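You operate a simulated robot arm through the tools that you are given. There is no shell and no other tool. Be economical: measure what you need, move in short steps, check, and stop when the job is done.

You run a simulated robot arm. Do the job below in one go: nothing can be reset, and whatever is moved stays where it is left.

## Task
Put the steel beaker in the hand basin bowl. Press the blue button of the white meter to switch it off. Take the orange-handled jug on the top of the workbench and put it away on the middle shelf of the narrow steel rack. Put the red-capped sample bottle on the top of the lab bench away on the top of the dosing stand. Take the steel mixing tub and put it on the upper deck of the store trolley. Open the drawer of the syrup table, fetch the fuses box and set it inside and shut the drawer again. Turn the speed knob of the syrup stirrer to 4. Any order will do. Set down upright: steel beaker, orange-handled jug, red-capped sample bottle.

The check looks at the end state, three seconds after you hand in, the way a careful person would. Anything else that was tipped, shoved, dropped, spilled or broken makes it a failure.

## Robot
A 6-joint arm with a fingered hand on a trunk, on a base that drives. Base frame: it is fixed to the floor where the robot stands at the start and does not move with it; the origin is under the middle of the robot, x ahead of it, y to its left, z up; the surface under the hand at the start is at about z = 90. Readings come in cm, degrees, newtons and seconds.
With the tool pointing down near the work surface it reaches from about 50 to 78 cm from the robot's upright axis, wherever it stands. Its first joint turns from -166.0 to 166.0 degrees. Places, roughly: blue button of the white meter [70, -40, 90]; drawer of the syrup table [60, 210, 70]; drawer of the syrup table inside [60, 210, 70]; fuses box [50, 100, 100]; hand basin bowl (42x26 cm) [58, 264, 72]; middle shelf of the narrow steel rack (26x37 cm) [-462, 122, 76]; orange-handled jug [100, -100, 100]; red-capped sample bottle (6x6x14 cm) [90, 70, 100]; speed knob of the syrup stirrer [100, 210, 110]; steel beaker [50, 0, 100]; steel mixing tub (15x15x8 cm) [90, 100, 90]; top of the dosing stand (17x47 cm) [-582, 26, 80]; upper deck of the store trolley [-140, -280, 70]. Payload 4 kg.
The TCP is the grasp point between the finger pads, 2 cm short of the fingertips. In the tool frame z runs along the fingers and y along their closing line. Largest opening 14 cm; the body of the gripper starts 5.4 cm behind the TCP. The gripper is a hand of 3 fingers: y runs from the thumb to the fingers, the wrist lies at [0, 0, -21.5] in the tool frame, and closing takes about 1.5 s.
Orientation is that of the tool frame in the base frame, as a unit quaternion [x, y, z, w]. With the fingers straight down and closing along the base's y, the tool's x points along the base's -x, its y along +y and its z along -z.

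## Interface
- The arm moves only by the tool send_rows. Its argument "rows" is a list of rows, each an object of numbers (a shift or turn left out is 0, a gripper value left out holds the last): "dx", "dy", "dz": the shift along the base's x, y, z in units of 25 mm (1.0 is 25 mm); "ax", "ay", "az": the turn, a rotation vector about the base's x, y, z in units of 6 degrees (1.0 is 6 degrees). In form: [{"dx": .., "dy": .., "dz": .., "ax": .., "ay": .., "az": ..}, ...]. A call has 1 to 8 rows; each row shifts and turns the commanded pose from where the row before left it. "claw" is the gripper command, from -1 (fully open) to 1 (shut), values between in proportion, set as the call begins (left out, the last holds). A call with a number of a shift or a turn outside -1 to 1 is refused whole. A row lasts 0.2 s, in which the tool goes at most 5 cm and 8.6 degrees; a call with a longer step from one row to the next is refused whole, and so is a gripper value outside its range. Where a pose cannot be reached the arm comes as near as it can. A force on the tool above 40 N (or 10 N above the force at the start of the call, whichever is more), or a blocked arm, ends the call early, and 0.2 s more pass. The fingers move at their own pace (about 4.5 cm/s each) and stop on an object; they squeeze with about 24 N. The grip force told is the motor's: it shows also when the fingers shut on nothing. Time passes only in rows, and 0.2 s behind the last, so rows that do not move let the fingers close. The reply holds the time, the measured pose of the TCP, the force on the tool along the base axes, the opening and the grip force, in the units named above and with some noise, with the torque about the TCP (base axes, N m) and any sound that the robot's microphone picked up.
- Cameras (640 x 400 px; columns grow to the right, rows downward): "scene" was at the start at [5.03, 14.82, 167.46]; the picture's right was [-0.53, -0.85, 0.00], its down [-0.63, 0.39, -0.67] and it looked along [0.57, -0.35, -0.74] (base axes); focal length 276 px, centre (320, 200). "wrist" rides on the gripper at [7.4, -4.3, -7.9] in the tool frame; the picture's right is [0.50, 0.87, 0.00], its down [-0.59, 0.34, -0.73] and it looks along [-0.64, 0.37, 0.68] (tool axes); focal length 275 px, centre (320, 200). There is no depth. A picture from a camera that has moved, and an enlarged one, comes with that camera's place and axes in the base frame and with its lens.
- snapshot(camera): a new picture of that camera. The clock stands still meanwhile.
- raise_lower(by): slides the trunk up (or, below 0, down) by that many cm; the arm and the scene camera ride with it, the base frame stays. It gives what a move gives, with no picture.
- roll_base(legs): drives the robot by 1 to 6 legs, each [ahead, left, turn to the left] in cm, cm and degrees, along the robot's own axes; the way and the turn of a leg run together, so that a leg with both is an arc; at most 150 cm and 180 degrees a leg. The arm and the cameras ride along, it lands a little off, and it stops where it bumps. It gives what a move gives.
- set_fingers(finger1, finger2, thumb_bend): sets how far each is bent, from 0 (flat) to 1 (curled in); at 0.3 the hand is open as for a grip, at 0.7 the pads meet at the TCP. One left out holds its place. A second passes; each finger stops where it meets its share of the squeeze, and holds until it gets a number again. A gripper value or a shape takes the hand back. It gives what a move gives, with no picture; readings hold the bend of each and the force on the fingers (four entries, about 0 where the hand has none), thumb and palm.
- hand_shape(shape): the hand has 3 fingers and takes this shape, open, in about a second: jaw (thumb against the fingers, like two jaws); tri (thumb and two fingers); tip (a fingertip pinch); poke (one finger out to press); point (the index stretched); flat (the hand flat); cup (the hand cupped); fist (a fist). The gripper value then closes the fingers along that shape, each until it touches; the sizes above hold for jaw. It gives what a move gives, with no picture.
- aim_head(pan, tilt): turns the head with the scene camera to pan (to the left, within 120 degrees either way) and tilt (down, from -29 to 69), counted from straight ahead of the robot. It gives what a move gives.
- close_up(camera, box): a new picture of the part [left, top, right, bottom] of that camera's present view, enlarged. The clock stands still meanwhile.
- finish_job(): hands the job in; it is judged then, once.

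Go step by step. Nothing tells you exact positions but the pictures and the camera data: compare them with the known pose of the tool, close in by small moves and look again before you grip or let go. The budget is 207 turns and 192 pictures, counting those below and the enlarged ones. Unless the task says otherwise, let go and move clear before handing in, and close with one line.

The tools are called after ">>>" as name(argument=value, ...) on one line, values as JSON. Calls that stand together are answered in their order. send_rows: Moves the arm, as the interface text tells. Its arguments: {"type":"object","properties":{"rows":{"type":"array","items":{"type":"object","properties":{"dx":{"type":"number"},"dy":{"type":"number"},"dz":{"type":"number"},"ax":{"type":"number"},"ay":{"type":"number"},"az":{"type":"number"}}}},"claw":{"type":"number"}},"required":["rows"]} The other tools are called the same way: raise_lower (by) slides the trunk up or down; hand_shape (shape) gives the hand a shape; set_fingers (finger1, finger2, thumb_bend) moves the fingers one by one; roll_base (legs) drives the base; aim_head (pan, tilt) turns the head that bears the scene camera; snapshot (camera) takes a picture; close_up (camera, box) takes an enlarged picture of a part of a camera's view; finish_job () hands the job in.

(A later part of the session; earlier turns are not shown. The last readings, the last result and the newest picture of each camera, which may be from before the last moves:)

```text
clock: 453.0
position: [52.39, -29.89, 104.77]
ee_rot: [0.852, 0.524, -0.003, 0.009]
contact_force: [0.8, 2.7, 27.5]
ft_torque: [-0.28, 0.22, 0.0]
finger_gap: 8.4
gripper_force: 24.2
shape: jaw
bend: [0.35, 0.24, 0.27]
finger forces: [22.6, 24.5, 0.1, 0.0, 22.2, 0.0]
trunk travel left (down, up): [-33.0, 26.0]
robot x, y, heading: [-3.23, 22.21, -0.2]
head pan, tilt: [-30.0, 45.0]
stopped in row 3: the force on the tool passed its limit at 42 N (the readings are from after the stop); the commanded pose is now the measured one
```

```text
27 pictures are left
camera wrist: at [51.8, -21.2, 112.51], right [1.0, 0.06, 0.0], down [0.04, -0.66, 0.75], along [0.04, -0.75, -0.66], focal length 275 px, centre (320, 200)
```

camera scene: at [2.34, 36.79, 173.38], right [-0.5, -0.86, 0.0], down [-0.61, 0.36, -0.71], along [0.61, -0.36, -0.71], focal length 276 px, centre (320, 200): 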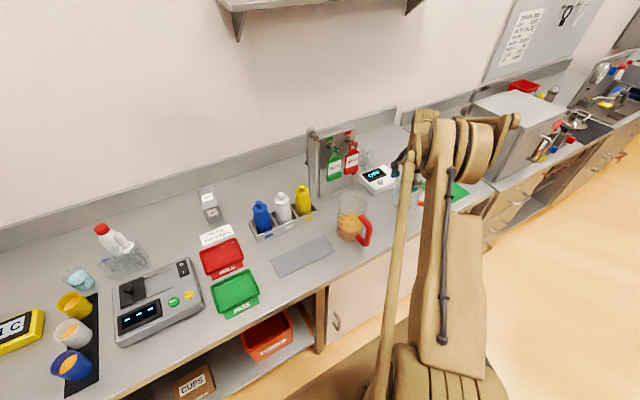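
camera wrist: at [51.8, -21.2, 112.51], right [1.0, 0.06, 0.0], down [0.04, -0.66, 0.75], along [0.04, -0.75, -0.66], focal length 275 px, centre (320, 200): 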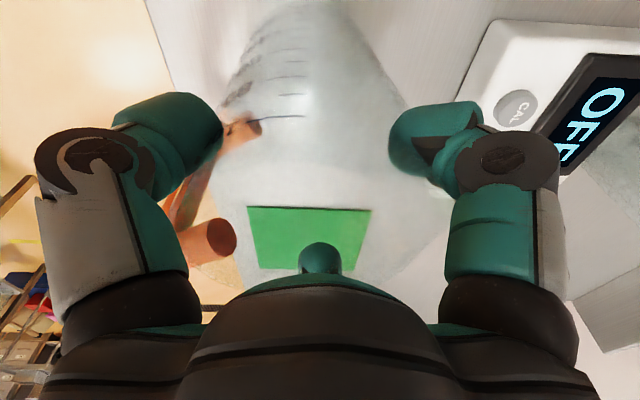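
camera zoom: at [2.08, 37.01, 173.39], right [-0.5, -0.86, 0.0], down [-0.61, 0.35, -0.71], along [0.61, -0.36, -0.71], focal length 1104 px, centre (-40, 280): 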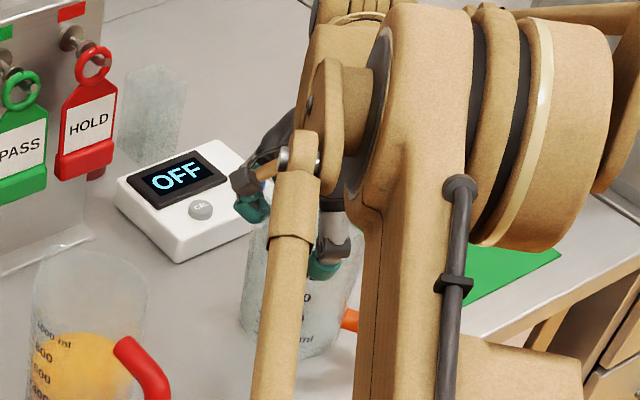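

Jug stands on the bench. Releasing and rising.

>>> send_rows(rows=[{"dz": 0.1}, {}])

>>> send_rows(rows=[{}, {}, {}, {}, {}, {}], claw=-1)

>>> send_rows(rows=[{"dz": 1}, {"dz": 1}, {"dz": 1}, {"dz": 1}, {"dz": 1}, {"dz": 1}, {"dz": 1}, {}])

>>> raise_lower(by=12)

>>> roll_base(legs=[[-35, 0, 0]])

>>> snapshot(camera="scene")

```text
clock: 453.6
position: [52.37, -30.06, 104.76]
ee_rot: [0.852, 0.524, -0.004, 0.008]
contact_force: [-0.7, 2.4, 9.2]
ft_torque: [-0.11, 0.11, -0.04]
finger_gap: 8.42
gripper_force: 24.2
shape: jaw
bend: [0.35, 0.24, 0.27]
finger forces: [22.3, 24.9, 0.0, 0.0, 20.7, 0.0]
trunk travel left (down, up): [-33.0, 26.0]
robot x, y, heading: [-3.11, 22.11, -0.0]
head pan, tilt: [-30.0, 45.0]
```

```text
clock: 455.0
position: [52.46, -30.06, 104.73]
ee_rot: [0.852, 0.524, -0.003, 0.008]
contact_force: [0.0, -0.6, 0.3]
ft_torque: [-0.01, 0.03, 0.0]
finger_gap: 13.98
gripper_force: 0.0
shape: jaw
bend: [0.3, 0.3, 0.3]
finger forces: [0.0, 0.1, 0.0, 0.0, 0.1, 0.0]
trunk travel left (down, up): [-33.0, 26.0]
robot x, y, heading: [-3.01, 21.64, -0.1]
head pan, tilt: [-30.0, 45.0]
```

```text
clock: 456.8
position: [52.42, -30.05, 122.29]
ee_rot: [0.852, 0.523, -0.004, 0.008]
contact_force: [0.0, -0.1, -0.4]
ft_torque: [0.01, 0.04, 0.01]
finger_gap: 14.0
gripper_force: 0.0
shape: jaw
bend: [0.3, 0.3, 0.3]
finger forces: [0.0, 0.1, 0.1, 0.0, 0.0, 0.0]
trunk travel left (down, up): [-33.0, 26.0]
robot x, y, heading: [-2.98, 22.05, -0.3]
head pan, tilt: [-30.0, 45.0]
```

```text
clock: 458.3
position: [52.39, -29.96, 134.28]
ee_rot: [0.852, 0.524, -0.004, 0.008]
contact_force: [-0.6, -0.5, 0.3]
ft_torque: [0.01, 0.0, -0.01]
finger_gap: 14.0
gripper_force: 0.1
shape: jaw
bend: [0.3, 0.3, 0.3]
finger forces: [0.1, 0.1, 0.0, 0.1, 0.0, 0.1]
trunk travel left (down, up): [-45.0, 14.0]
robot x, y, heading: [-3.25, 21.83, -0.0]
head pan, tilt: [-30.0, 45.0]
```

```text
clock: 460.6
position: [17.54, -29.53, 134.18]
ee_rot: [0.849, 0.528, -0.003, 0.008]
contact_force: [0.5, -0.5, -0.5]
ft_torque: [0.01, -0.03, 0.01]
finger_gap: 14.01
gripper_force: 0.0
shape: jaw
bend: [0.3, 0.3, 0.3]
finger forces: [0.1, 0.0, 0.1, 0.0, 0.1, 0.0]
trunk travel left (down, up): [-45.0, 14.0]
robot x, y, heading: [-38.48, 21.97, 0.2]
head pan, tilt: [-30.0, 45.0]
```

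```text
26 pictures are left
camera scene: at [-33.13, 36.8, 185.38], right [-0.5, -0.87, 0.0], down [-0.61, 0.35, -0.71], along [0.61, -0.35, -0.71], focal length 276 px, centre (320, 200)
```

scene: 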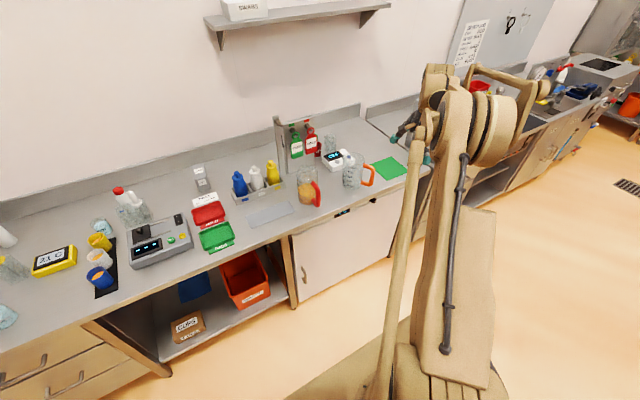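

>>> close_up(camera="scene", box=[330, 145, 390, 195])

```text
8.00 times, centred on (360, 170) of scene
camera zoom: at [-33.13, 36.8, 185.38], right [-0.5, -0.87, 0.0], down [-0.61, 0.35, -0.71], along [0.61, -0.35, -0.71], focal length 2207 px, centre (0, 440)
```

zoom: 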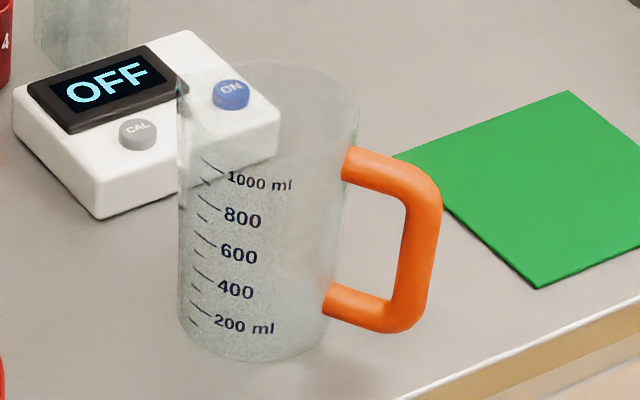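

Handle geometry is clear: vertical bar at about (43.4,-35.4), z 95–102. I'll turn the hand horizontal for a handle grip. First bring the arm straight ahead and rotate the wrist.

>>> send_rows(rows=[{"dx": 0.9, "dy": 0.9, "az": 1}, {"dx": 0.9, "dy": 0.9, "az": 1}, {"dx": 0.6, "dy": 1, "az": 1}, {"dx": 0.6, "dy": 1, "az": 1}, {"dx": 0.6, "dy": 1, "az": 1}, {"dx": 0.6, "dy": 1, "az": 1}, {"dx": 0.6, "dy": 1, "az": 1}, {"dx": 0.6, "dy": 1, "az": 1}], claw=0.2)

>>> send_rows(rows=[{"dy": 1, "az": 1}, {"dy": 1, "az": 1}, {"dy": 1, "az": 1}, {"dy": 1, "az": 1}, {"dy": 1, "az": 1}, {"dy": 1, "az": 1}, {"dy": 1, "az": 1}, {"dy": 1, "az": 1}])

>>> send_rows(rows=[{"dy": 1, "az": 1}, {"dy": 1, "az": 1}, {"dy": 1, "az": 1}, {"dy": 1, "az": 0.4}, {"dy": 0.8}, {}])

```text
clock: 462.4
position: [31.56, -9.63, 134.28]
ee_rot: [0.56, 0.828, 0.0, 0.008]
contact_force: [-0.1, 0.2, -0.8]
ft_torque: [0.0, 0.02, 0.0]
finger_gap: 5.63
gripper_force: 0.2
shape: jaw
bend: [0.38, 0.38, 0.37]
finger forces: [0.0, 0.0, 0.0, 0.0, 0.0, 0.0]
trunk travel left (down, up): [-45.0, 14.0]
robot x, y, heading: [-38.27, 22.1, 0.3]
head pan, tilt: [-30.0, 45.0]
```

```text
clock: 464.2
position: [31.23, 10.21, 134.07]
ee_rot: [0.176, 0.984, 0.003, 0.008]
contact_force: [0.5, 0.8, 1.4]
ft_torque: [0.0, -0.05, 0.03]
finger_gap: 5.65
gripper_force: 0.0
shape: jaw
bend: [0.38, 0.38, 0.37]
finger forces: [0.0, 0.0, 0.0, 0.1, 0.1, 0.1]
trunk travel left (down, up): [-45.0, 14.0]
robot x, y, heading: [-38.82, 21.87, 0.3]
head pan, tilt: [-30.0, 45.0]
```

```text
clock: 465.6
position: [31.23, 21.85, 134.2]
ee_rot: [0.0, 1.0, 0.005, 0.008]
contact_force: [0.0, 0.2, -0.3]
ft_torque: [0.0, 0.02, -0.02]
finger_gap: 5.65
gripper_force: 0.1
shape: jaw
bend: [0.38, 0.38, 0.37]
finger forces: [0.0, 0.0, 0.0, 0.0, 0.1, 0.0]
trunk travel left (down, up): [-45.0, 14.0]
robot x, y, heading: [-38.15, 21.83, 0.3]
head pan, tilt: [-30.0, 45.0]
```

>>> send_rows(rows=[{"ay": -1, "dx": 0.45}, {"ay": -1, "dx": 0.45}, {"ay": -1, "dx": 0.45}, {"ay": -1, "dx": 0.45}, {"ay": -1, "dx": 0.45}, {"ay": -1, "dx": 0.45}, {"ay": -1, "dx": 0.45}, {"ay": -1, "dx": 0.4}])

>>> send_rows(rows=[{"ay": -1}, {"ay": -1}, {"ay": -1}, {"ay": -1}, {"ay": -1}, {"ay": -1}, {"ay": -1}, {}])

>>> roll_base(legs=[[5, -110, 0], [0, 0, 35]])

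```text
clock: 467.4
position: [39.91, 22.15, 134.2]
ee_rot: [-0.002, 0.91, 0.004, 0.415]
contact_force: [0.3, -0.3, 0.6]
ft_torque: [0.0, 0.02, -0.01]
finger_gap: 5.64
gripper_force: 0.0
shape: jaw
bend: [0.38, 0.38, 0.37]
finger forces: [0.0, 0.0, 0.1, 0.0, 0.1, 0.0]
trunk travel left (down, up): [-45.0, 14.0]
robot x, y, heading: [-38.04, 21.61, 0.1]
head pan, tilt: [-30.0, 45.0]
```

```text
clock: 469.2
position: [39.96, 21.96, 134.22]
ee_rot: [0.0, 0.714, -0.001, 0.701]
contact_force: [-0.6, 0.6, 0.6]
ft_torque: [-0.01, 0.01, -0.03]
finger_gap: 5.63
gripper_force: 0.1
shape: jaw
bend: [0.38, 0.38, 0.37]
finger forces: [0.0, 0.1, 0.0, 0.1, 0.1, 0.0]
trunk travel left (down, up): [-45.0, 14.0]
robot x, y, heading: [-38.38, 21.74, -0.1]
head pan, tilt: [-30.0, 45.0]
```

```text
clock: 476.5
position: [31.28, -38.41, 134.19]
ee_rot: [-0.236, 0.674, 0.23, 0.661]
contact_force: [-0.2, 0.3, -0.1]
ft_torque: [0.01, 0.02, -0.01]
finger_gap: 5.64
gripper_force: 0.0
shape: jaw
bend: [0.38, 0.38, 0.37]
finger forces: [0.1, 0.1, 0.0, 0.0, 0.0, 0.0]
trunk travel left (down, up): [-45.0, 14.0]
robot x, y, heading: [-30.45, -86.48, 38.7]
head pan, tilt: [-30.0, 45.0]
```

>>> raise_lower(by=-35.5)

>>> roll_base(legs=[[0, -5, 0]])

>>> aim_head(pan=-8, tilt=48)

>>> close_up(camera="scene", box=[290, 60, 450, 190])

>>> snapshot(camera="wrist")

```text
clock: 480.0
position: [31.16, -38.3, 98.7]
ee_rot: [-0.236, 0.675, 0.23, 0.661]
contact_force: [0.3, 0.5, -0.9]
ft_torque: [0.02, 0.02, -0.01]
finger_gap: 5.61
gripper_force: 0.2
shape: jaw
bend: [0.38, 0.38, 0.37]
finger forces: [0.0, 0.1, 0.0, 0.0, 0.0, 0.0]
trunk travel left (down, up): [-9.5, 49.5]
robot x, y, heading: [-30.32, -87.01, 38.6]
head pan, tilt: [-30.0, 45.0]
```

```text
clock: 480.9
position: [34.29, -42.36, 98.64]
ee_rot: [-0.235, 0.675, 0.229, 0.661]
contact_force: [0.3, -0.5, 0.4]
ft_torque: [0.01, 0.0, 0.02]
finger_gap: 5.61
gripper_force: 0.1
shape: jaw
bend: [0.38, 0.38, 0.37]
finger forces: [0.0, 0.0, 0.0, 0.1, 0.0, 0.1]
trunk travel left (down, up): [-9.5, 49.5]
robot x, y, heading: [-26.95, -90.86, 38.7]
head pan, tilt: [-30.0, 45.0]
```

```text
clock: 481.7
position: [34.33, -42.27, 98.66]
ee_rot: [-0.235, 0.675, 0.228, 0.661]
contact_force: [0.0, -0.8, -0.8]
ft_torque: [0.03, 0.02, 0.02]
finger_gap: 5.62
gripper_force: 0.0
shape: jaw
bend: [0.38, 0.38, 0.37]
finger forces: [0.1, 0.0, 0.0, 0.0, 0.1, 0.1]
trunk travel left (down, up): [-9.5, 49.5]
robot x, y, heading: [-27.18, -90.82, 38.8]
head pan, tilt: [-8.0, 48.0]
```

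```text
3.08 times, centred on (370, 125) of scene
camera zoom: at [-33.46, -73.24, 149.45], right [0.51, -0.86, 0.0], down [-0.64, -0.38, -0.67], along [0.58, 0.34, -0.74], focal length 849 px, centre (166, 431)
```

zoom: 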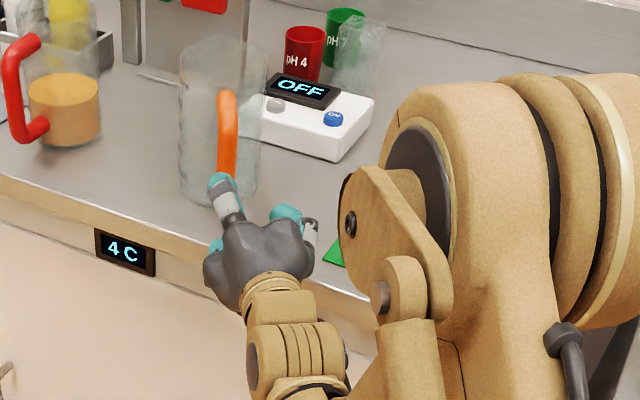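

```text
23 pictures are left
camera wrist: at [30.62, -50.68, 91.5], right [-0.54, 0.67, -0.5], down [-0.78, -0.18, 0.6], along [0.31, 0.72, 0.62], focal length 275 px, centre (320, 200)
```

wrist: 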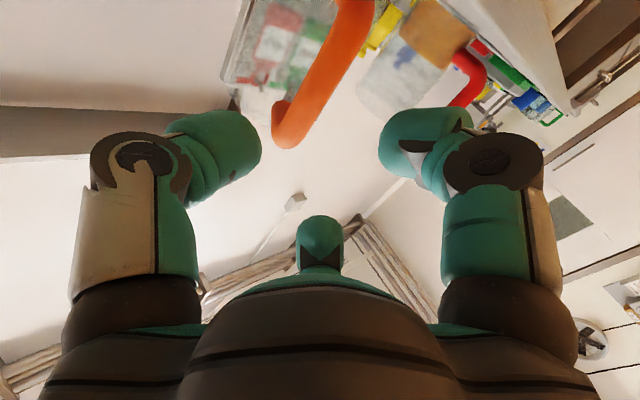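

The handle bar lies right between thumb and fingers. Advancing onto it and closing.

>>> roll_base(legs=[[10.5, -0.3, 0]])

>>> snapshot(camera="wrist")

```text
clock: 482.9
position: [42.84, -35.74, 98.74]
ee_rot: [-0.237, 0.674, 0.231, 0.66]
contact_force: [-0.2, 0.1, 0.0]
ft_torque: [-0.01, 0.0, -0.04]
finger_gap: 5.63
gripper_force: 0.2
shape: jaw
bend: [0.38, 0.38, 0.37]
finger forces: [0.1, 0.0, 0.0, 0.0, 0.0, 0.0]
trunk travel left (down, up): [-9.5, 49.5]
robot x, y, heading: [-18.71, -84.68, 38.8]
head pan, tilt: [-8.0, 48.0]
```

```text
22 pictures are left
camera wrist: at [39.05, -44.08, 91.45], right [-0.55, 0.67, -0.5], down [-0.78, -0.18, 0.6], along [0.31, 0.72, 0.62], focal length 275 px, centre (320, 200)
```

wrist: 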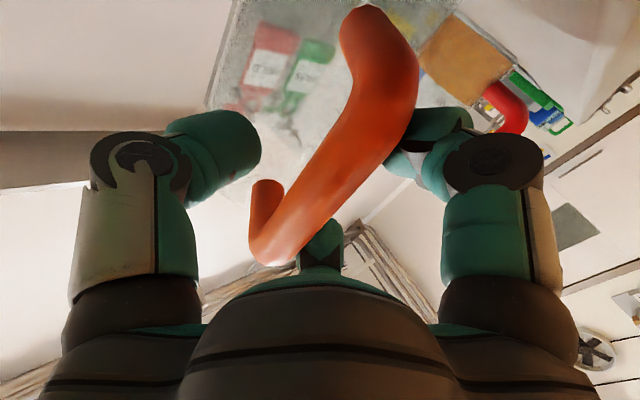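

>>> send_rows(rows=[{}, {}, {}, {}, {}, {}, {}], claw=1)

>>> send_rows(rows=[{"dz": 0.2}, {"dz": 0.4}, {"dz": 0.5}, {}])

>>> close_up(camera="scene", box=[290, 60, 450, 190])

```text
clock: 484.5
position: [42.76, -35.79, 98.66]
ee_rot: [-0.236, 0.675, 0.23, 0.661]
contact_force: [0.3, -0.5, 0.4]
ft_torque: [-0.04, -0.07, -0.04]
finger_gap: 0.0
gripper_force: 24.4
shape: jaw
bend: [0.73, 0.72, 0.67]
finger forces: [12.4, 11.5, 0.1, 0.0, 22.7, 0.1]
trunk travel left (down, up): [-9.5, 49.5]
robot x, y, heading: [-18.48, -84.5, 38.8]
head pan, tilt: [-8.0, 48.0]
```

```text
clock: 485.5
position: [42.76, -35.73, 101.61]
ee_rot: [-0.236, 0.674, 0.23, 0.661]
contact_force: [-0.5, 0.4, -2.1]
ft_torque: [-0.05, 0.08, 0.02]
finger_gap: 0.01
gripper_force: 24.4
shape: jaw
bend: [0.73, 0.72, 0.67]
finger forces: [12.1, 11.2, 0.0, 0.0, 22.6, 0.0]
trunk travel left (down, up): [-9.5, 49.5]
robot x, y, heading: [-18.57, -84.72, 38.9]
head pan, tilt: [-8.0, 48.0]
```

```text
3.08 times, centred on (370, 125) of scene
camera zoom: at [-25.01, -66.81, 149.45], right [0.51, -0.86, 0.0], down [-0.64, -0.38, -0.67], along [0.57, 0.34, -0.74], focal length 849 px, centre (166, 431)
```

zoom: 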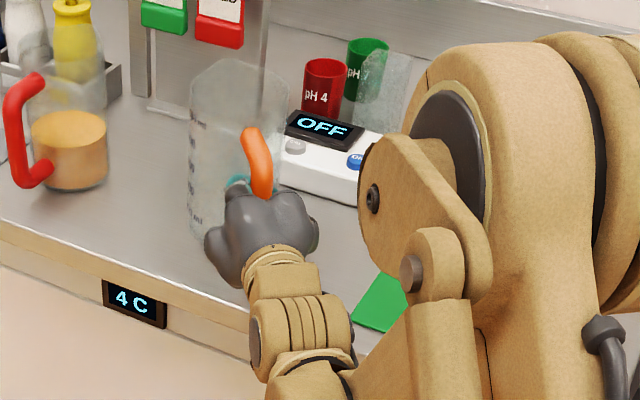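

The jug hangs upright from its handle. Lifting, backing off and driving to the rack again, keeping the arm straight ahead.

>>> raise_lower(by=12)

>>> roll_base(legs=[[-30, 0, 0], [0, 0, 51], [150, 0, 0], [50, 0, 0], [0, 0, 90]])

```text
clock: 487.0
position: [42.79, -35.69, 113.53]
ee_rot: [-0.236, 0.674, 0.23, 0.661]
contact_force: [-0.2, -0.9, -1.7]
ft_torque: [-0.05, 0.07, 0.01]
finger_gap: 0.0
gripper_force: 24.2
shape: jaw
bend: [0.73, 0.72, 0.67]
finger forces: [12.2, 11.2, 0.0, 0.0, 22.6, 0.1]
trunk travel left (down, up): [-21.5, 37.5]
robot x, y, heading: [-18.72, -84.31, 39.4]
head pan, tilt: [-8.0, 48.0]
```

```text
clock: 504.6
position: [-118.65, 92.58, 113.65]
ee_rot: [0.715, 0.003, -0.7, 0.001]
contact_force: [-0.3, 0.0, -1.6]
ft_torque: [0.01, -0.07, 0.0]
finger_gap: 0.01
gripper_force: 24.3
shape: jaw
bend: [0.73, 0.72, 0.67]
finger forces: [10.9, 10.8, 0.0, 0.1, 21.2, 0.0]
trunk travel left (down, up): [-21.5, 37.5]
robot x, y, heading: [-40.51, 93.35, -179.3]
head pan, tilt: [-8.0, 48.0]
```

>>> roll_base(legs=[[121, 22, -0.7], [121, 22, 0], [96, 33, 0], [0, 0, -30]])

>>> aim_head(pan=0, tilt=30)

>>> snapshot(camera="scene")

```text
clock: 522.2
position: [-443.64, 42.34, 114.18]
ee_rot: [0.701, -0.122, -0.692, -0.121]
contact_force: [0.3, -0.2, -0.7]
ft_torque: [0.01, -0.13, 0.03]
finger_gap: 0.03
gripper_force: 24.1
shape: jaw
bend: [0.73, 0.72, 0.68]
finger forces: [10.0, 10.4, 0.0, 0.1, 20.2, 0.0]
trunk travel left (down, up): [-21.5, 37.5]
robot x, y, heading: [-371.1, 15.74, 160.7]
head pan, tilt: [-8.0, 48.0]
stopped in leg 4: the robot was blocked; the commanded pose is now the measured one
```

```text
clock: 523.0
position: [-443.56, 42.95, 114.15]
ee_rot: [0.701, -0.125, -0.691, -0.12]
contact_force: [-0.7, 0.1, -2.2]
ft_torque: [-0.02, -0.06, 0.01]
finger_gap: 0.01
gripper_force: 24.0
shape: jaw
bend: [0.73, 0.72, 0.68]
finger forces: [10.0, 10.4, 0.1, 0.0, 20.1, 0.0]
trunk travel left (down, up): [-21.5, 37.5]
robot x, y, heading: [-370.78, 15.61, 160.3]
head pan, tilt: [0.0, 30.0]
```

```text
20 pictures are left
camera scene: at [-382.22, 0.85, 163.91], right [0.34, 0.94, -0.01], down [0.5, -0.18, -0.85], along [-0.8, 0.28, -0.53], focal length 276 px, centre (320, 200)
```

scene: 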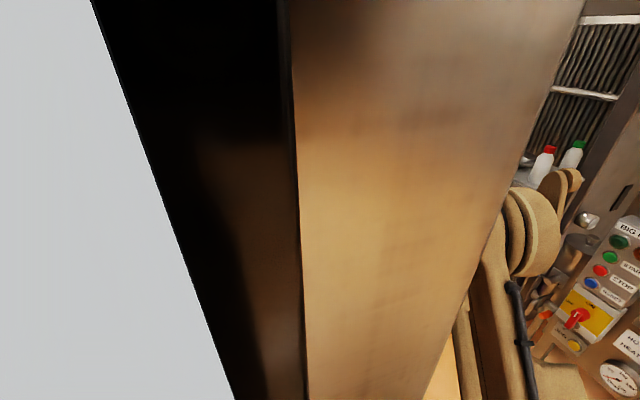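

The head bumped a hanging monitor panel. Turning back, moving away from it, and taking the wider route past it.

>>> roll_base(legs=[[0, 0, 19], [0, -31, 0], [45, 0, 0], [0, 0, -30]])

>>> snapshot(camera="scene")

```text
clock: 523.7
position: [-443.7, 42.67, 113.9]
ee_rot: [0.702, -0.123, -0.691, -0.119]
contact_force: [0.4, 0.2, -1.5]
ft_torque: [-0.02, -0.09, 0.02]
finger_gap: 0.0
gripper_force: 24.1
shape: jaw
bend: [0.73, 0.72, 0.68]
finger forces: [9.9, 10.4, 0.0, 0.0, 20.1, 0.0]
trunk travel left (down, up): [-21.5, 37.5]
robot x, y, heading: [-370.79, 16.25, 160.6]
head pan, tilt: [0.0, 30.0]
stopped in leg 1: the robot was blocked; the commanded pose is now the measured one
```

```text
19 pictures are left
camera scene: at [-382.27, 0.82, 163.98], right [0.33, 0.94, 0.0], down [0.49, -0.18, -0.85], along [-0.81, 0.28, -0.52], focal length 276 px, centre (320, 200)
```

scene: 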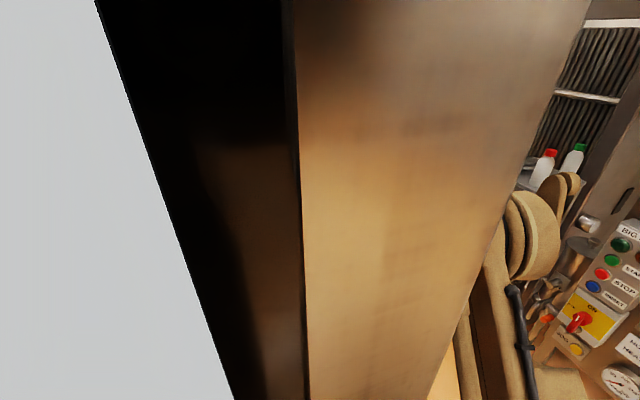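

>>> roll_base(legs=[[-8, -14, 0]])

```text
clock: 525.1
position: [-432.02, 53.32, 113.6]
ee_rot: [0.704, -0.123, -0.689, -0.121]
contact_force: [0.8, 0.1, -1.9]
ft_torque: [-0.02, -0.07, 0.06]
finger_gap: 0.0
gripper_force: 23.7
shape: jaw
bend: [0.73, 0.72, 0.68]
finger forces: [9.9, 10.4, 0.0, 0.0, 20.0, 0.1]
trunk travel left (down, up): [-21.5, 37.5]
robot x, y, heading: [-358.59, 26.63, 160.9]
head pan, tilt: [0.0, 30.0]
```

Free. Continuing along the wider route.

>>> roll_base(legs=[[0, -12, 0], [0, 0, 19], [0, -11, 0], [50, 0, 0]])

>>> aim_head(pan=0, tilt=25)

>>> snapshot(camera="scene")

```text
clock: 530.8
position: [-482.79, 48.2, 113.52]
ee_rot: [0.715, 0.005, -0.699, 0.004]
contact_force: [-1.2, -0.9, -1.3]
ft_torque: [0.01, -0.09, 0.01]
finger_gap: 0.0
gripper_force: 23.7
shape: jaw
bend: [0.73, 0.72, 0.68]
finger forces: [9.6, 10.3, 0.0, 0.1, 19.7, 0.0]
trunk travel left (down, up): [-21.5, 37.5]
robot x, y, heading: [-404.17, 49.09, -178.7]
head pan, tilt: [0.0, 30.0]
```

```text
clock: 531.5
position: [-482.66, 48.13, 113.66]
ee_rot: [0.715, 0.005, -0.699, 0.003]
contact_force: [-0.2, -0.8, -1.6]
ft_torque: [0.01, -0.06, 0.02]
finger_gap: 0.0
gripper_force: 24.1
shape: jaw
bend: [0.73, 0.72, 0.68]
finger forces: [9.5, 10.1, 0.0, 0.0, 19.6, 0.1]
trunk travel left (down, up): [-21.5, 37.5]
robot x, y, heading: [-404.66, 49.14, -179.0]
head pan, tilt: [0.0, 25.0]
```

```text
18 pictures are left
camera scene: at [-410.98, 29.97, 164.92], right [-0.02, 1.0, 0.0], down [0.42, 0.01, -0.91], along [-0.91, -0.02, -0.42], focal length 276 px, centre (320, 200)
```

scene: 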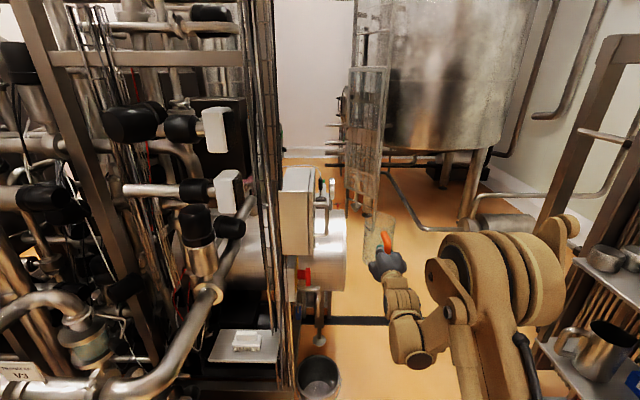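

>>> roll_base(legs=[[0, 9, -1], [0, 0, -29], [14, 30, 0], [0, 0, -45]])

>>> aim_head(pan=-5, tilt=38)

>>> snapshot(camera="scene")

```text
clock: 535.6
position: [-497.38, 60.13, 113.63]
ee_rot: [0.698, -0.153, -0.683, -0.152]
contact_force: [1.2, -0.4, -1.6]
ft_torque: [-0.03, -0.08, 0.01]
finger_gap: 0.0
gripper_force: 23.4
shape: jaw
bend: [0.73, 0.72, 0.68]
finger forces: [9.2, 10.2, 0.1, 0.0, 19.3, 0.1]
trunk travel left (down, up): [-21.5, 37.5]
robot x, y, heading: [-426.55, 26.77, 155.5]
head pan, tilt: [0.0, 25.0]
stopped in leg 3: the robot was blocked; the commanded pose is now the measured one
```

```text
clock: 536.4
position: [-497.53, 60.15, 113.59]
ee_rot: [0.698, -0.154, -0.683, -0.152]
contact_force: [-0.8, -0.1, -1.4]
ft_torque: [-0.04, -0.06, 0.02]
finger_gap: 0.02
gripper_force: 23.9
shape: jaw
bend: [0.73, 0.72, 0.68]
finger forces: [9.1, 10.2, 0.1, 0.0, 19.2, 0.0]
trunk travel left (down, up): [-21.5, 37.5]
robot x, y, heading: [-426.1, 27.05, 155.9]
head pan, tilt: [-5.0, 38.0]
```

```text
17 pictures are left
camera scene: at [-439.65, 13.25, 162.9], right [0.49, 0.87, 0.0], down [0.54, -0.3, -0.79], along [-0.69, 0.39, -0.62], focal length 276 px, centre (320, 200)
```

scene: 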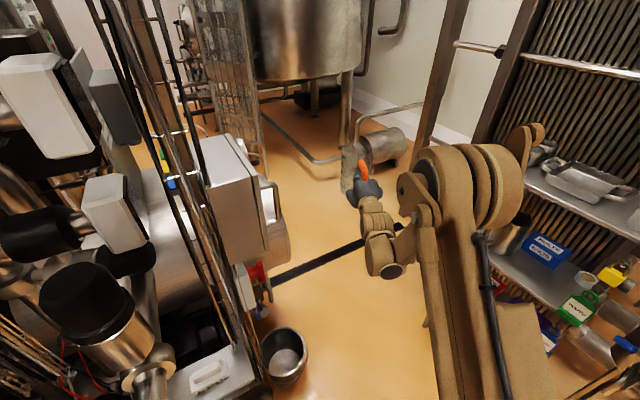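

Blocked from going lower in y. But a sweep at shelf height will bring the jug in past the left post: I'll ease off the obstacle, lower to shelf height, and turn in steps.

>>> roll_base(legs=[[0, -3, 0]])

>>> raise_lower(by=-21.5)

>>> send_rows(rows=[{"dz": -0.8}, {"dz": -0.8}, {"dz": -0.6}, {}])

>>> roll_base(legs=[[0, 0, -28]])

>>> aim_head(pan=-5, tilt=45)

>>> snapshot(camera="scene")

```text
clock: 537.2
position: [-496.1, 63.0, 113.54]
ee_rot: [0.698, -0.154, -0.683, -0.151]
contact_force: [0.1, 0.9, -1.2]
ft_torque: [-0.03, -0.08, 0.04]
finger_gap: 0.01
gripper_force: 24.2
shape: jaw
bend: [0.73, 0.72, 0.68]
finger forces: [9.2, 10.1, 0.0, 0.1, 19.2, 0.0]
trunk travel left (down, up): [-21.5, 37.5]
robot x, y, heading: [-425.0, 30.11, 156.0]
head pan, tilt: [-5.0, 38.0]
```

```text
clock: 539.5
position: [-496.13, 62.89, 92.23]
ee_rot: [0.698, -0.154, -0.683, -0.152]
contact_force: [-0.1, -0.1, -1.4]
ft_torque: [-0.06, -0.06, 0.02]
finger_gap: 0.0
gripper_force: 23.7
shape: jaw
bend: [0.73, 0.72, 0.68]
finger forces: [9.0, 10.2, 0.0, 0.0, 19.1, 0.0]
trunk travel left (down, up): [0.0, 59.0]
robot x, y, heading: [-425.73, 29.87, 155.7]
head pan, tilt: [-5.0, 38.0]
```

```text
clock: 540.5
position: [-496.24, 62.91, 86.44]
ee_rot: [0.697, -0.154, -0.683, -0.152]
contact_force: [0.7, -0.3, -0.6]
ft_torque: [-0.03, -0.07, -0.02]
finger_gap: 0.01
gripper_force: 24.0
shape: jaw
bend: [0.73, 0.72, 0.68]
finger forces: [8.9, 10.1, 0.0, 0.0, 19.1, 0.0]
trunk travel left (down, up): [0.0, 59.0]
robot x, y, heading: [-425.07, 29.81, 155.7]
head pan, tilt: [-5.0, 38.0]
```

```text
clock: 542.3
position: [-471.85, 92.94, 86.55]
ee_rot: [0.638, -0.321, -0.625, -0.316]
contact_force: [0.1, 0.2, -1.8]
ft_torque: [-0.09, -0.05, 0.01]
finger_gap: 0.0
gripper_force: 23.9
shape: jaw
bend: [0.73, 0.72, 0.68]
finger forces: [8.7, 9.9, 0.1, 0.0, 18.6, 0.0]
trunk travel left (down, up): [0.0, 59.0]
robot x, y, heading: [-425.17, 29.65, 126.9]
head pan, tilt: [-5.0, 38.0]
```

```text
clock: 543.0
position: [-471.8, 92.83, 86.56]
ee_rot: [0.638, -0.321, -0.625, -0.316]
contact_force: [-0.4, 0.7, -0.9]
ft_torque: [-0.08, -0.08, -0.02]
finger_gap: 0.0
gripper_force: 24.3
shape: jaw
bend: [0.73, 0.72, 0.68]
finger forces: [8.7, 10.0, 0.0, 0.0, 18.7, 0.0]
trunk travel left (down, up): [0.0, 59.0]
robot x, y, heading: [-425.28, 30.31, 127.3]
head pan, tilt: [-5.0, 45.0]
```

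```text
16 pictures are left
camera scene: at [-443.1, 23.77, 140.37], right [0.85, 0.53, 0.0], down [0.38, -0.6, -0.71], along [-0.38, 0.6, -0.71], focal length 276 px, centre (320, 200)
```

scene: 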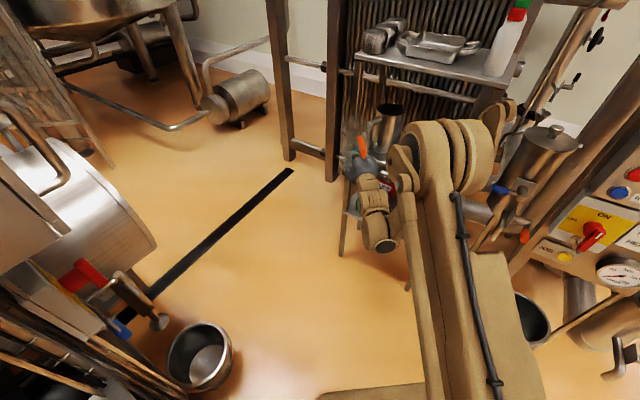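

>>> close_up(camera="scene", box=[320, 30, 500, 230])

```text
2.00 times, centred on (410, 130) of scene
camera zoom: at [-443.1, 23.77, 140.37], right [0.85, 0.53, 0.0], down [0.38, -0.6, -0.71], along [-0.38, 0.6, -0.71], focal length 552 px, centre (140, 340)
```

zoom: 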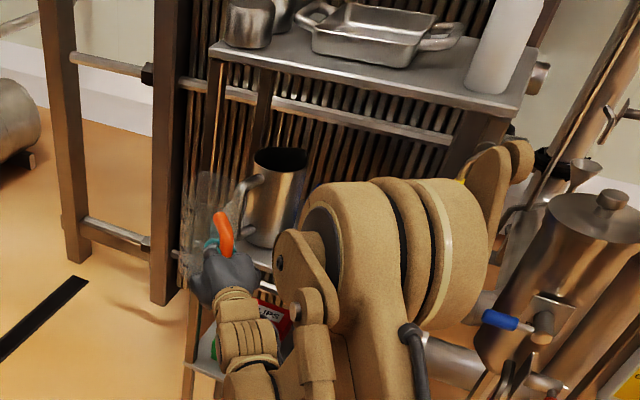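

The jug would pass close to the steel jug on this arc. I'll back up 6 cm, then continue the turn.

>>> roll_base(legs=[[-6, 0, 0], [0, 0, -15]])

>>> close_up(camera="scene", box=[240, 20, 460, 220])

```text
clock: 544.8
position: [-450.25, 97.92, 86.53]
ee_rot: [0.591, -0.401, -0.578, -0.395]
contact_force: [0.2, 0.2, -0.8]
ft_torque: [-0.1, -0.02, 0.02]
finger_gap: 0.0
gripper_force: 24.3
shape: jaw
bend: [0.73, 0.72, 0.68]
finger forces: [8.6, 9.9, 0.1, 0.1, 18.3, 0.0]
trunk travel left (down, up): [0.0, 59.0]
robot x, y, heading: [-420.68, 24.93, 112.1]
head pan, tilt: [-5.0, 45.0]
```

```text
2.00 times, centred on (350, 120) of scene
camera zoom: at [-440.38, 23.83, 140.37], right [0.96, 0.29, 0.0], down [0.21, -0.68, -0.71], along [-0.21, 0.68, -0.71], focal length 552 px, centre (260, 360)
```

zoom: 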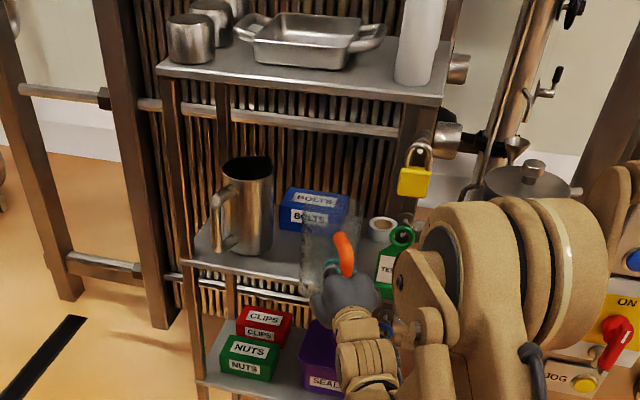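

Clear path into the shelf now. Driving straight in.

>>> roll_base(legs=[[9.8, -0.4, 0]])

>>> close_up(camera="scene", box=[270, 40, 430, 200])

```text
clock: 546.0
position: [-453.49, 107.25, 86.61]
ee_rot: [0.59, -0.403, -0.577, -0.396]
contact_force: [0.6, 0.4, -0.2]
ft_torque: [-0.08, 0.0, 0.03]
finger_gap: 0.01
gripper_force: 24.1
shape: jaw
bend: [0.73, 0.72, 0.68]
finger forces: [8.6, 9.9, 0.0, 0.0, 18.3, 0.1]
trunk travel left (down, up): [0.0, 59.0]
robot x, y, heading: [-424.83, 34.13, 111.8]
head pan, tilt: [-5.0, 45.0]
```

```text
2.50 times, centred on (350, 120) of scene
camera zoom: at [-443.67, 33.07, 140.37], right [0.96, 0.29, 0.0], down [0.21, -0.68, -0.71], along [-0.21, 0.68, -0.71], focal length 690 px, centre (245, 400)
```

zoom: 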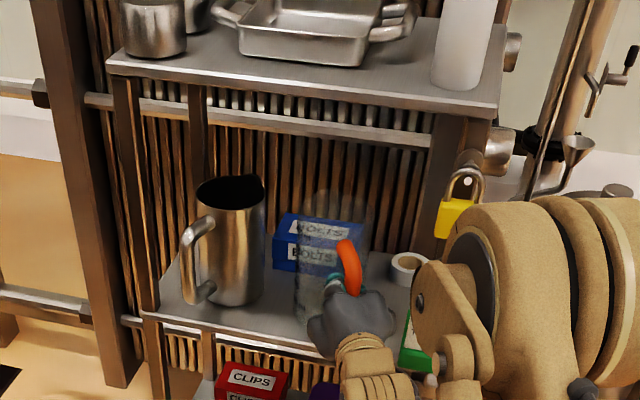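

>>> send_rows(rows=[{"dx": -0.1, "dy": 0.25}, {"dz": -0.3}, {"dz": -0.2}, {"dz": -0.12}, {"dz": -0.12}, {"dz": -0.1}, {"dz": -0.1}, {"dz": -0.1}])

```text
clock: 547.8
position: [-453.68, 107.66, 83.76]
ee_rot: [0.591, -0.401, -0.578, -0.394]
contact_force: [1.4, -0.8, 3.0]
ft_torque: [0.06, 0.07, 0.02]
finger_gap: 0.0
gripper_force: 24.7
shape: jaw
bend: [0.72, 0.72, 0.68]
finger forces: [6.7, 2.8, 0.0, 0.0, 9.0, 0.1]
trunk travel left (down, up): [0.0, 59.0]
robot x, y, heading: [-424.43, 34.07, 111.9]
head pan, tilt: [-5.0, 45.0]
```

>>> send_rows(rows=[{"dz": -0.08}, {"dz": -0.08}, {}])

>>> close_up(camera="scene", box=[290, 60, 410, 180])

```text
clock: 548.6
position: [-453.8, 107.71, 83.44]
ee_rot: [0.591, -0.402, -0.577, -0.395]
contact_force: [0.4, -1.0, 1.0]
ft_torque: [0.01, 0.04, 0.01]
finger_gap: 0.0
gripper_force: 24.5
shape: jaw
bend: [0.72, 0.72, 0.68]
finger forces: [4.9, 1.2, 0.0, 0.0, 5.7, 0.0]
trunk travel left (down, up): [0.0, 59.0]
robot x, y, heading: [-424.46, 34.55, 112.2]
head pan, tilt: [-5.0, 45.0]
```

```text
3.33 times, centred on (350, 120) of scene
camera zoom: at [-443.65, 33.02, 140.37], right [0.96, 0.29, 0.0], down [0.21, -0.68, -0.71], along [-0.21, 0.68, -0.71], focal length 920 px, centre (220, 467)
```

zoom: 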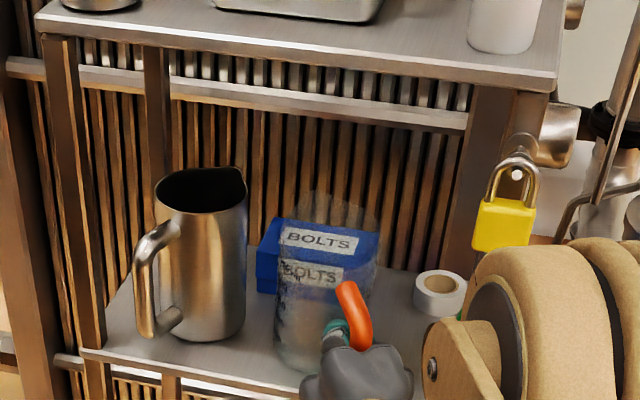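

Jug rests on the shelf, upright, clear of the BOLTS box. Releasing and backing straight out.

>>> send_rows(rows=[{}, {}, {}, {}, {}], claw=0.2)

>>> roll_base(legs=[[-12, 0, 0]])

>>> close_up(camera="scene", box=[270, 40, 430, 200])

```text
clock: 549.8
position: [-453.75, 107.7, 83.48]
ee_rot: [0.591, -0.401, -0.578, -0.394]
contact_force: [0.0, 0.0, 0.1]
ft_torque: [0.0, -0.01, 0.01]
finger_gap: 5.56
gripper_force: 0.1
shape: jaw
bend: [0.38, 0.38, 0.37]
finger forces: [0.0, 0.0, 0.0, 0.1, 0.0, 0.0]
trunk travel left (down, up): [0.0, 59.0]
robot x, y, heading: [-424.59, 34.24, 112.2]
head pan, tilt: [-5.0, 45.0]
```

```text
clock: 551.0
position: [-448.83, 96.91, 83.42]
ee_rot: [0.59, -0.404, -0.576, -0.396]
contact_force: [-0.4, 0.0, 0.5]
ft_torque: [0.01, 0.0, 0.03]
finger_gap: 5.58
gripper_force: 0.1
shape: jaw
bend: [0.38, 0.38, 0.37]
finger forces: [0.0, 0.0, 0.0, 0.0, 0.1, 0.0]
trunk travel left (down, up): [0.0, 59.0]
robot x, y, heading: [-420.17, 23.3, 111.4]
head pan, tilt: [-5.0, 45.0]
```

```text
2.50 times, centred on (350, 120) of scene
camera zoom: at [-439.27, 22.17, 140.37], right [0.96, 0.29, 0.0], down [0.2, -0.68, -0.71], along [-0.2, 0.68, -0.71], focal length 690 px, centre (245, 400)
```

zoom: 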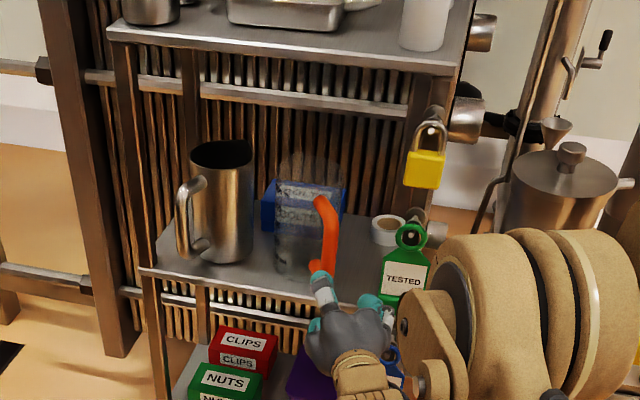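

The jug stands on the middle shelf. Reversing out along the same way and heading back for the last item, the red-capped bottle.

>>> roll_base(legs=[[0, 0, 15], [6, 0, 0], [0, 0, 29], [0, -14, 0], [0, 0, 24]])

>>> raise_lower(by=40)

```text
clock: 556.4
position: [-496.91, 43.55, 83.53]
ee_rot: [0.714, -0.013, -0.7, -0.014]
contact_force: [0.0, -0.6, 0.4]
ft_torque: [-0.01, 0.02, -0.02]
finger_gap: 5.59
gripper_force: 0.2
shape: jaw
bend: [0.38, 0.38, 0.37]
finger forces: [0.0, 0.0, 0.0, 0.0, 0.0, 0.1]
trunk travel left (down, up): [0.0, 59.0]
robot x, y, heading: [-417.72, 40.58, 178.4]
head pan, tilt: [-5.0, 45.0]
```

```text
clock: 560.3
position: [-496.93, 43.46, 123.53]
ee_rot: [0.714, -0.013, -0.7, -0.015]
contact_force: [-0.3, 0.7, -0.1]
ft_torque: [-0.01, -0.03, -0.01]
finger_gap: 5.56
gripper_force: 0.1
shape: jaw
bend: [0.38, 0.38, 0.37]
finger forces: [0.1, 0.0, 0.0, 0.0, 0.1, 0.0]
trunk travel left (down, up): [-40.0, 19.0]
robot x, y, heading: [-418.31, 40.5, 178.7]
head pan, tilt: [-5.0, 45.0]
```

>>> roll_base(legs=[[0, -9, 1.5], [-125, 0, 0], [-115, -20, 0], [-120, -10, 0], [0, 0, 172]])

>>> send_rows(rows=[{}], claw=-0.3)

```text
clock: 585.6
position: [16.8, 77.49, 123.47]
ee_rot: [0.019, 0.714, -0.02, 0.7]
contact_force: [-0.4, -0.5, -0.7]
ft_torque: [0.01, 0.03, -0.03]
finger_gap: 5.58
gripper_force: 0.1
shape: jaw
bend: [0.38, 0.38, 0.37]
finger forces: [0.1, 0.0, 0.1, 0.0, 0.0, 0.0]
trunk travel left (down, up): [-40.0, 19.0]
robot x, y, heading: [-62.08, 81.31, -2.3]
head pan, tilt: [-5.0, 45.0]
```

```text
clock: 586.0
position: [16.99, 77.35, 123.49]
ee_rot: [0.018, 0.714, -0.019, 0.7]
contact_force: [-0.2, -0.6, 0.3]
ft_torque: [0.04, -0.04, 0.02]
finger_gap: 8.95
gripper_force: 0.0
shape: jaw
bend: [0.29, 0.29, 0.27]
finger forces: [0.0, 0.1, 0.1, 0.0, 0.0, 0.0]
trunk travel left (down, up): [-40.0, 19.0]
robot x, y, heading: [-62.07, 81.33, -2.4]
head pan, tilt: [-5.0, 45.0]
```

>>> send_rows(rows=[{"ay": 1, "dx": -0.5, "dz": 0.5}, {"ay": 1, "dx": -0.5, "dz": 0.5}, {"ay": 1, "dx": -0.5, "dz": 0.4}, {"ay": 1, "dx": -0.5}, {"ay": 1, "dx": -0.5}, {"ay": 1, "dx": -0.5}, {"ay": 1, "dx": -0.5}, {"ay": 1, "dx": -0.5}])

>>> send_rows(rows=[{"ay": 1, "dx": -0.5}, {"ay": 1, "dx": -0.5}, {"ay": 1}, {"ay": 1}, {"ay": 1}, {"ay": 1}, {"ay": 1}, {"az": -1}])

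>>> send_rows(rows=[{"az": -1}, {"az": -1}, {"az": -1}, {"az": -0.6}, {}])

>>> roll_base(legs=[[0, -9, 2.3], [66, 0, 0]])

```text
clock: 587.8
position: [6.71, 77.58, 127.13]
ee_rot: [0.009, 0.937, -0.026, 0.348]
contact_force: [-0.1, 0.0, 0.4]
ft_torque: [0.0, -0.02, 0.0]
finger_gap: 9.03
gripper_force: 0.0
shape: jaw
bend: [0.29, 0.28, 0.27]
finger forces: [0.0, 0.0, 0.1, 0.0, 0.1, 0.1]
trunk travel left (down, up): [-40.0, 19.0]
robot x, y, heading: [-62.09, 81.58, -2.3]
head pan, tilt: [-5.0, 45.0]
```

```text
clock: 589.6
position: [4.34, 77.44, 127.06]
ee_rot: [0.053, 0.998, -0.025, -0.011]
contact_force: [0.1, -0.7, 0.1]
ft_torque: [0.01, -0.02, -0.01]
finger_gap: 9.06
gripper_force: 0.0
shape: jaw
bend: [0.29, 0.28, 0.27]
finger forces: [0.0, 0.1, 0.0, 0.0, 0.0, 0.0]
trunk travel left (down, up): [-40.0, 19.0]
robot x, y, heading: [-62.15, 81.74, -2.8]
head pan, tilt: [-5.0, 45.0]
```

```text
clock: 590.8
position: [4.5, 77.4, 127.08]
ee_rot: [0.238, 0.971, -0.023, -0.015]
contact_force: [0.3, 0.8, 0.0]
ft_torque: [-0.01, -0.03, 0.01]
finger_gap: 9.07
gripper_force: 0.0
shape: jaw
bend: [0.29, 0.28, 0.27]
finger forces: [0.0, 0.1, 0.0, 0.1, 0.0, 0.1]
trunk travel left (down, up): [-40.0, 19.0]
robot x, y, heading: [-62.23, 81.28, -2.2]
head pan, tilt: [-5.0, 45.0]
```

```text
clock: 595.1
position: [69.92, 71.09, 127.04]
ee_rot: [0.217, 0.976, -0.024, -0.017]
contact_force: [0.4, 0.0, -0.3]
ft_torque: [0.04, 0.03, -0.03]
finger_gap: 9.04
gripper_force: 0.1
shape: jaw
bend: [0.29, 0.28, 0.27]
finger forces: [0.0, 0.1, 0.0, 0.0, 0.0, 0.0]
trunk travel left (down, up): [-40.0, 19.0]
robot x, y, heading: [3.59, 72.36, 0.1]
head pan, tilt: [-5.0, 45.0]
```

>>> roll_base(legs=[[7, 0, 0]])

>>> send_rows(rows=[{"dx": 0.8, "ay": -0.42, "ax": 0.38}, {"dx": 0.8}, {"dx": 0.8}, {"dx": 0.8}, {"dx": 0.8}, {}])

>>> snapshot(camera="wrist")

```text
clock: 596.2
position: [77.32, 71.13, 126.97]
ee_rot: [0.217, 0.976, -0.024, -0.017]
contact_force: [0.5, 0.3, -0.4]
ft_torque: [0.0, 0.04, 0.01]
finger_gap: 9.03
gripper_force: 0.0
shape: jaw
bend: [0.29, 0.28, 0.27]
finger forces: [0.1, 0.0, 0.0, 0.0, 0.1, 0.1]
trunk travel left (down, up): [-40.0, 19.0]
robot x, y, heading: [10.62, 72.54, -0.1]
head pan, tilt: [-5.0, 45.0]
```

```text
clock: 597.6
position: [86.92, 71.18, 127.05]
ee_rot: [0.216, 0.976, 0.001, 0.001]
contact_force: [0.2, 0.4, 0.1]
ft_torque: [-0.02, 0.0, -0.01]
finger_gap: 9.06
gripper_force: 0.0
shape: jaw
bend: [0.29, 0.28, 0.27]
finger forces: [0.0, 0.1, 0.0, 0.0, 0.1, 0.1]
trunk travel left (down, up): [-40.0, 19.0]
robot x, y, heading: [10.38, 71.65, 0.2]
head pan, tilt: [-5.0, 45.0]
```

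```text
10 pictures are left
camera wrist: at [78.36, 70.45, 134.97], right [-0.09, 1.0, 0.0], down [0.67, 0.06, 0.74], along [0.73, 0.07, -0.68], focal length 275 px, centre (320, 200)
```

wrist: 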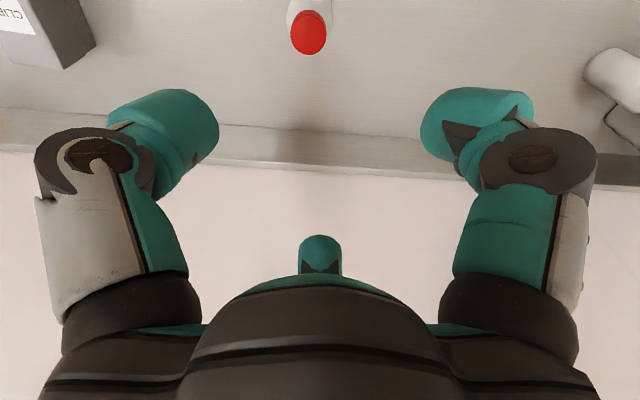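

>>> send_rows(rows=[{"dx": 0.32, "dy": -0.34}, {}])

>>> raise_lower(by=-15)

>>> send_rows(rows=[{"dz": -0.9}, {"dz": -0.9}, {}])

>>> snapshot(camera="wrist")

```text
clock: 598.2
position: [87.88, 70.39, 127.09]
ee_rot: [0.215, 0.977, 0.0, 0.002]
contact_force: [-0.4, -0.4, -0.5]
ft_torque: [-0.01, 0.0, 0.0]
finger_gap: 9.06
gripper_force: 0.1
shape: jaw
bend: [0.29, 0.28, 0.27]
finger forces: [0.0, 0.0, 0.0, 0.0, 0.0, 0.1]
trunk travel left (down, up): [-40.0, 19.0]
robot x, y, heading: [10.15, 72.03, 0.2]
head pan, tilt: [-5.0, 45.0]
```

```text
clock: 599.9
position: [87.87, 70.41, 112.1]
ee_rot: [0.216, 0.976, 0.001, 0.001]
contact_force: [0.1, 0.4, -1.1]
ft_torque: [-0.01, 0.0, 0.02]
finger_gap: 9.02
gripper_force: 0.1
shape: jaw
bend: [0.29, 0.28, 0.27]
finger forces: [0.1, 0.0, 0.0, 0.0, 0.0, 0.1]
trunk travel left (down, up): [-25.0, 34.0]
robot x, y, heading: [10.51, 72.4, 0.3]
head pan, tilt: [-5.0, 45.0]
```

```text
clock: 600.7
position: [87.62, 70.41, 107.66]
ee_rot: [0.216, 0.976, 0.001, 0.002]
contact_force: [0.3, -0.1, 0.4]
ft_torque: [0.01, 0.02, -0.01]
finger_gap: 9.06
gripper_force: 0.0
shape: jaw
bend: [0.29, 0.28, 0.27]
finger forces: [0.1, 0.0, 0.1, 0.1, 0.0, 0.0]
trunk travel left (down, up): [-25.0, 34.0]
robot x, y, heading: [10.4, 71.91, 0.5]
head pan, tilt: [-5.0, 45.0]
```

```text
9 pictures are left
camera wrist: at [79.12, 69.61, 115.56], right [-0.09, 1.0, 0.0], down [0.67, 0.06, 0.74], along [0.73, 0.07, -0.68], focal length 275 px, centre (320, 200)
```

wrist: 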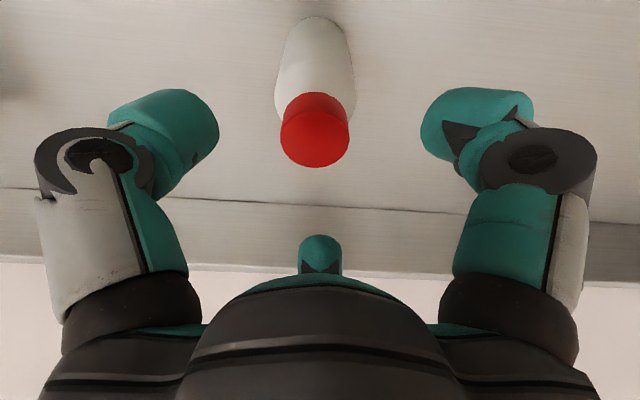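

Bottle is centred and nothing else is in the way. Descending and gripping.

>>> send_rows(rows=[{"dx": -0.15, "dy": -0.06, "dz": -0.8}, {"dz": -0.8}, {"dz": -0.8}, {"dz": -0.6}, {}])

>>> send_rows(rows=[{}, {}, {}, {}, {}, {}], claw=1)

```text
clock: 601.9
position: [87.31, 70.28, 100.09]
ee_rot: [0.216, 0.976, 0.0, 0.001]
contact_force: [-0.2, -0.4, 0.0]
ft_torque: [-0.02, -0.02, -0.02]
finger_gap: 9.03
gripper_force: 0.1
shape: jaw
bend: [0.29, 0.28, 0.27]
finger forces: [0.0, 0.0, 0.1, 0.0, 0.1, 0.0]
trunk travel left (down, up): [-25.0, 34.0]
robot x, y, heading: [9.94, 72.36, 0.1]
head pan, tilt: [-5.0, 45.0]
```

```text
clock: 603.3
position: [87.27, 70.31, 100.04]
ee_rot: [0.216, 0.976, 0.001, 0.001]
contact_force: [0.8, -0.3, -0.2]
ft_torque: [0.03, 0.02, -0.01]
finger_gap: 4.55
gripper_force: 23.8
shape: jaw
bend: [0.45, 0.38, 0.42]
finger forces: [20.6, 21.2, 0.0, 0.0, 19.8, 0.0]
trunk travel left (down, up): [-25.0, 34.0]
robot x, y, heading: [10.51, 72.55, 0.4]
head pan, tilt: [-5.0, 45.0]
```

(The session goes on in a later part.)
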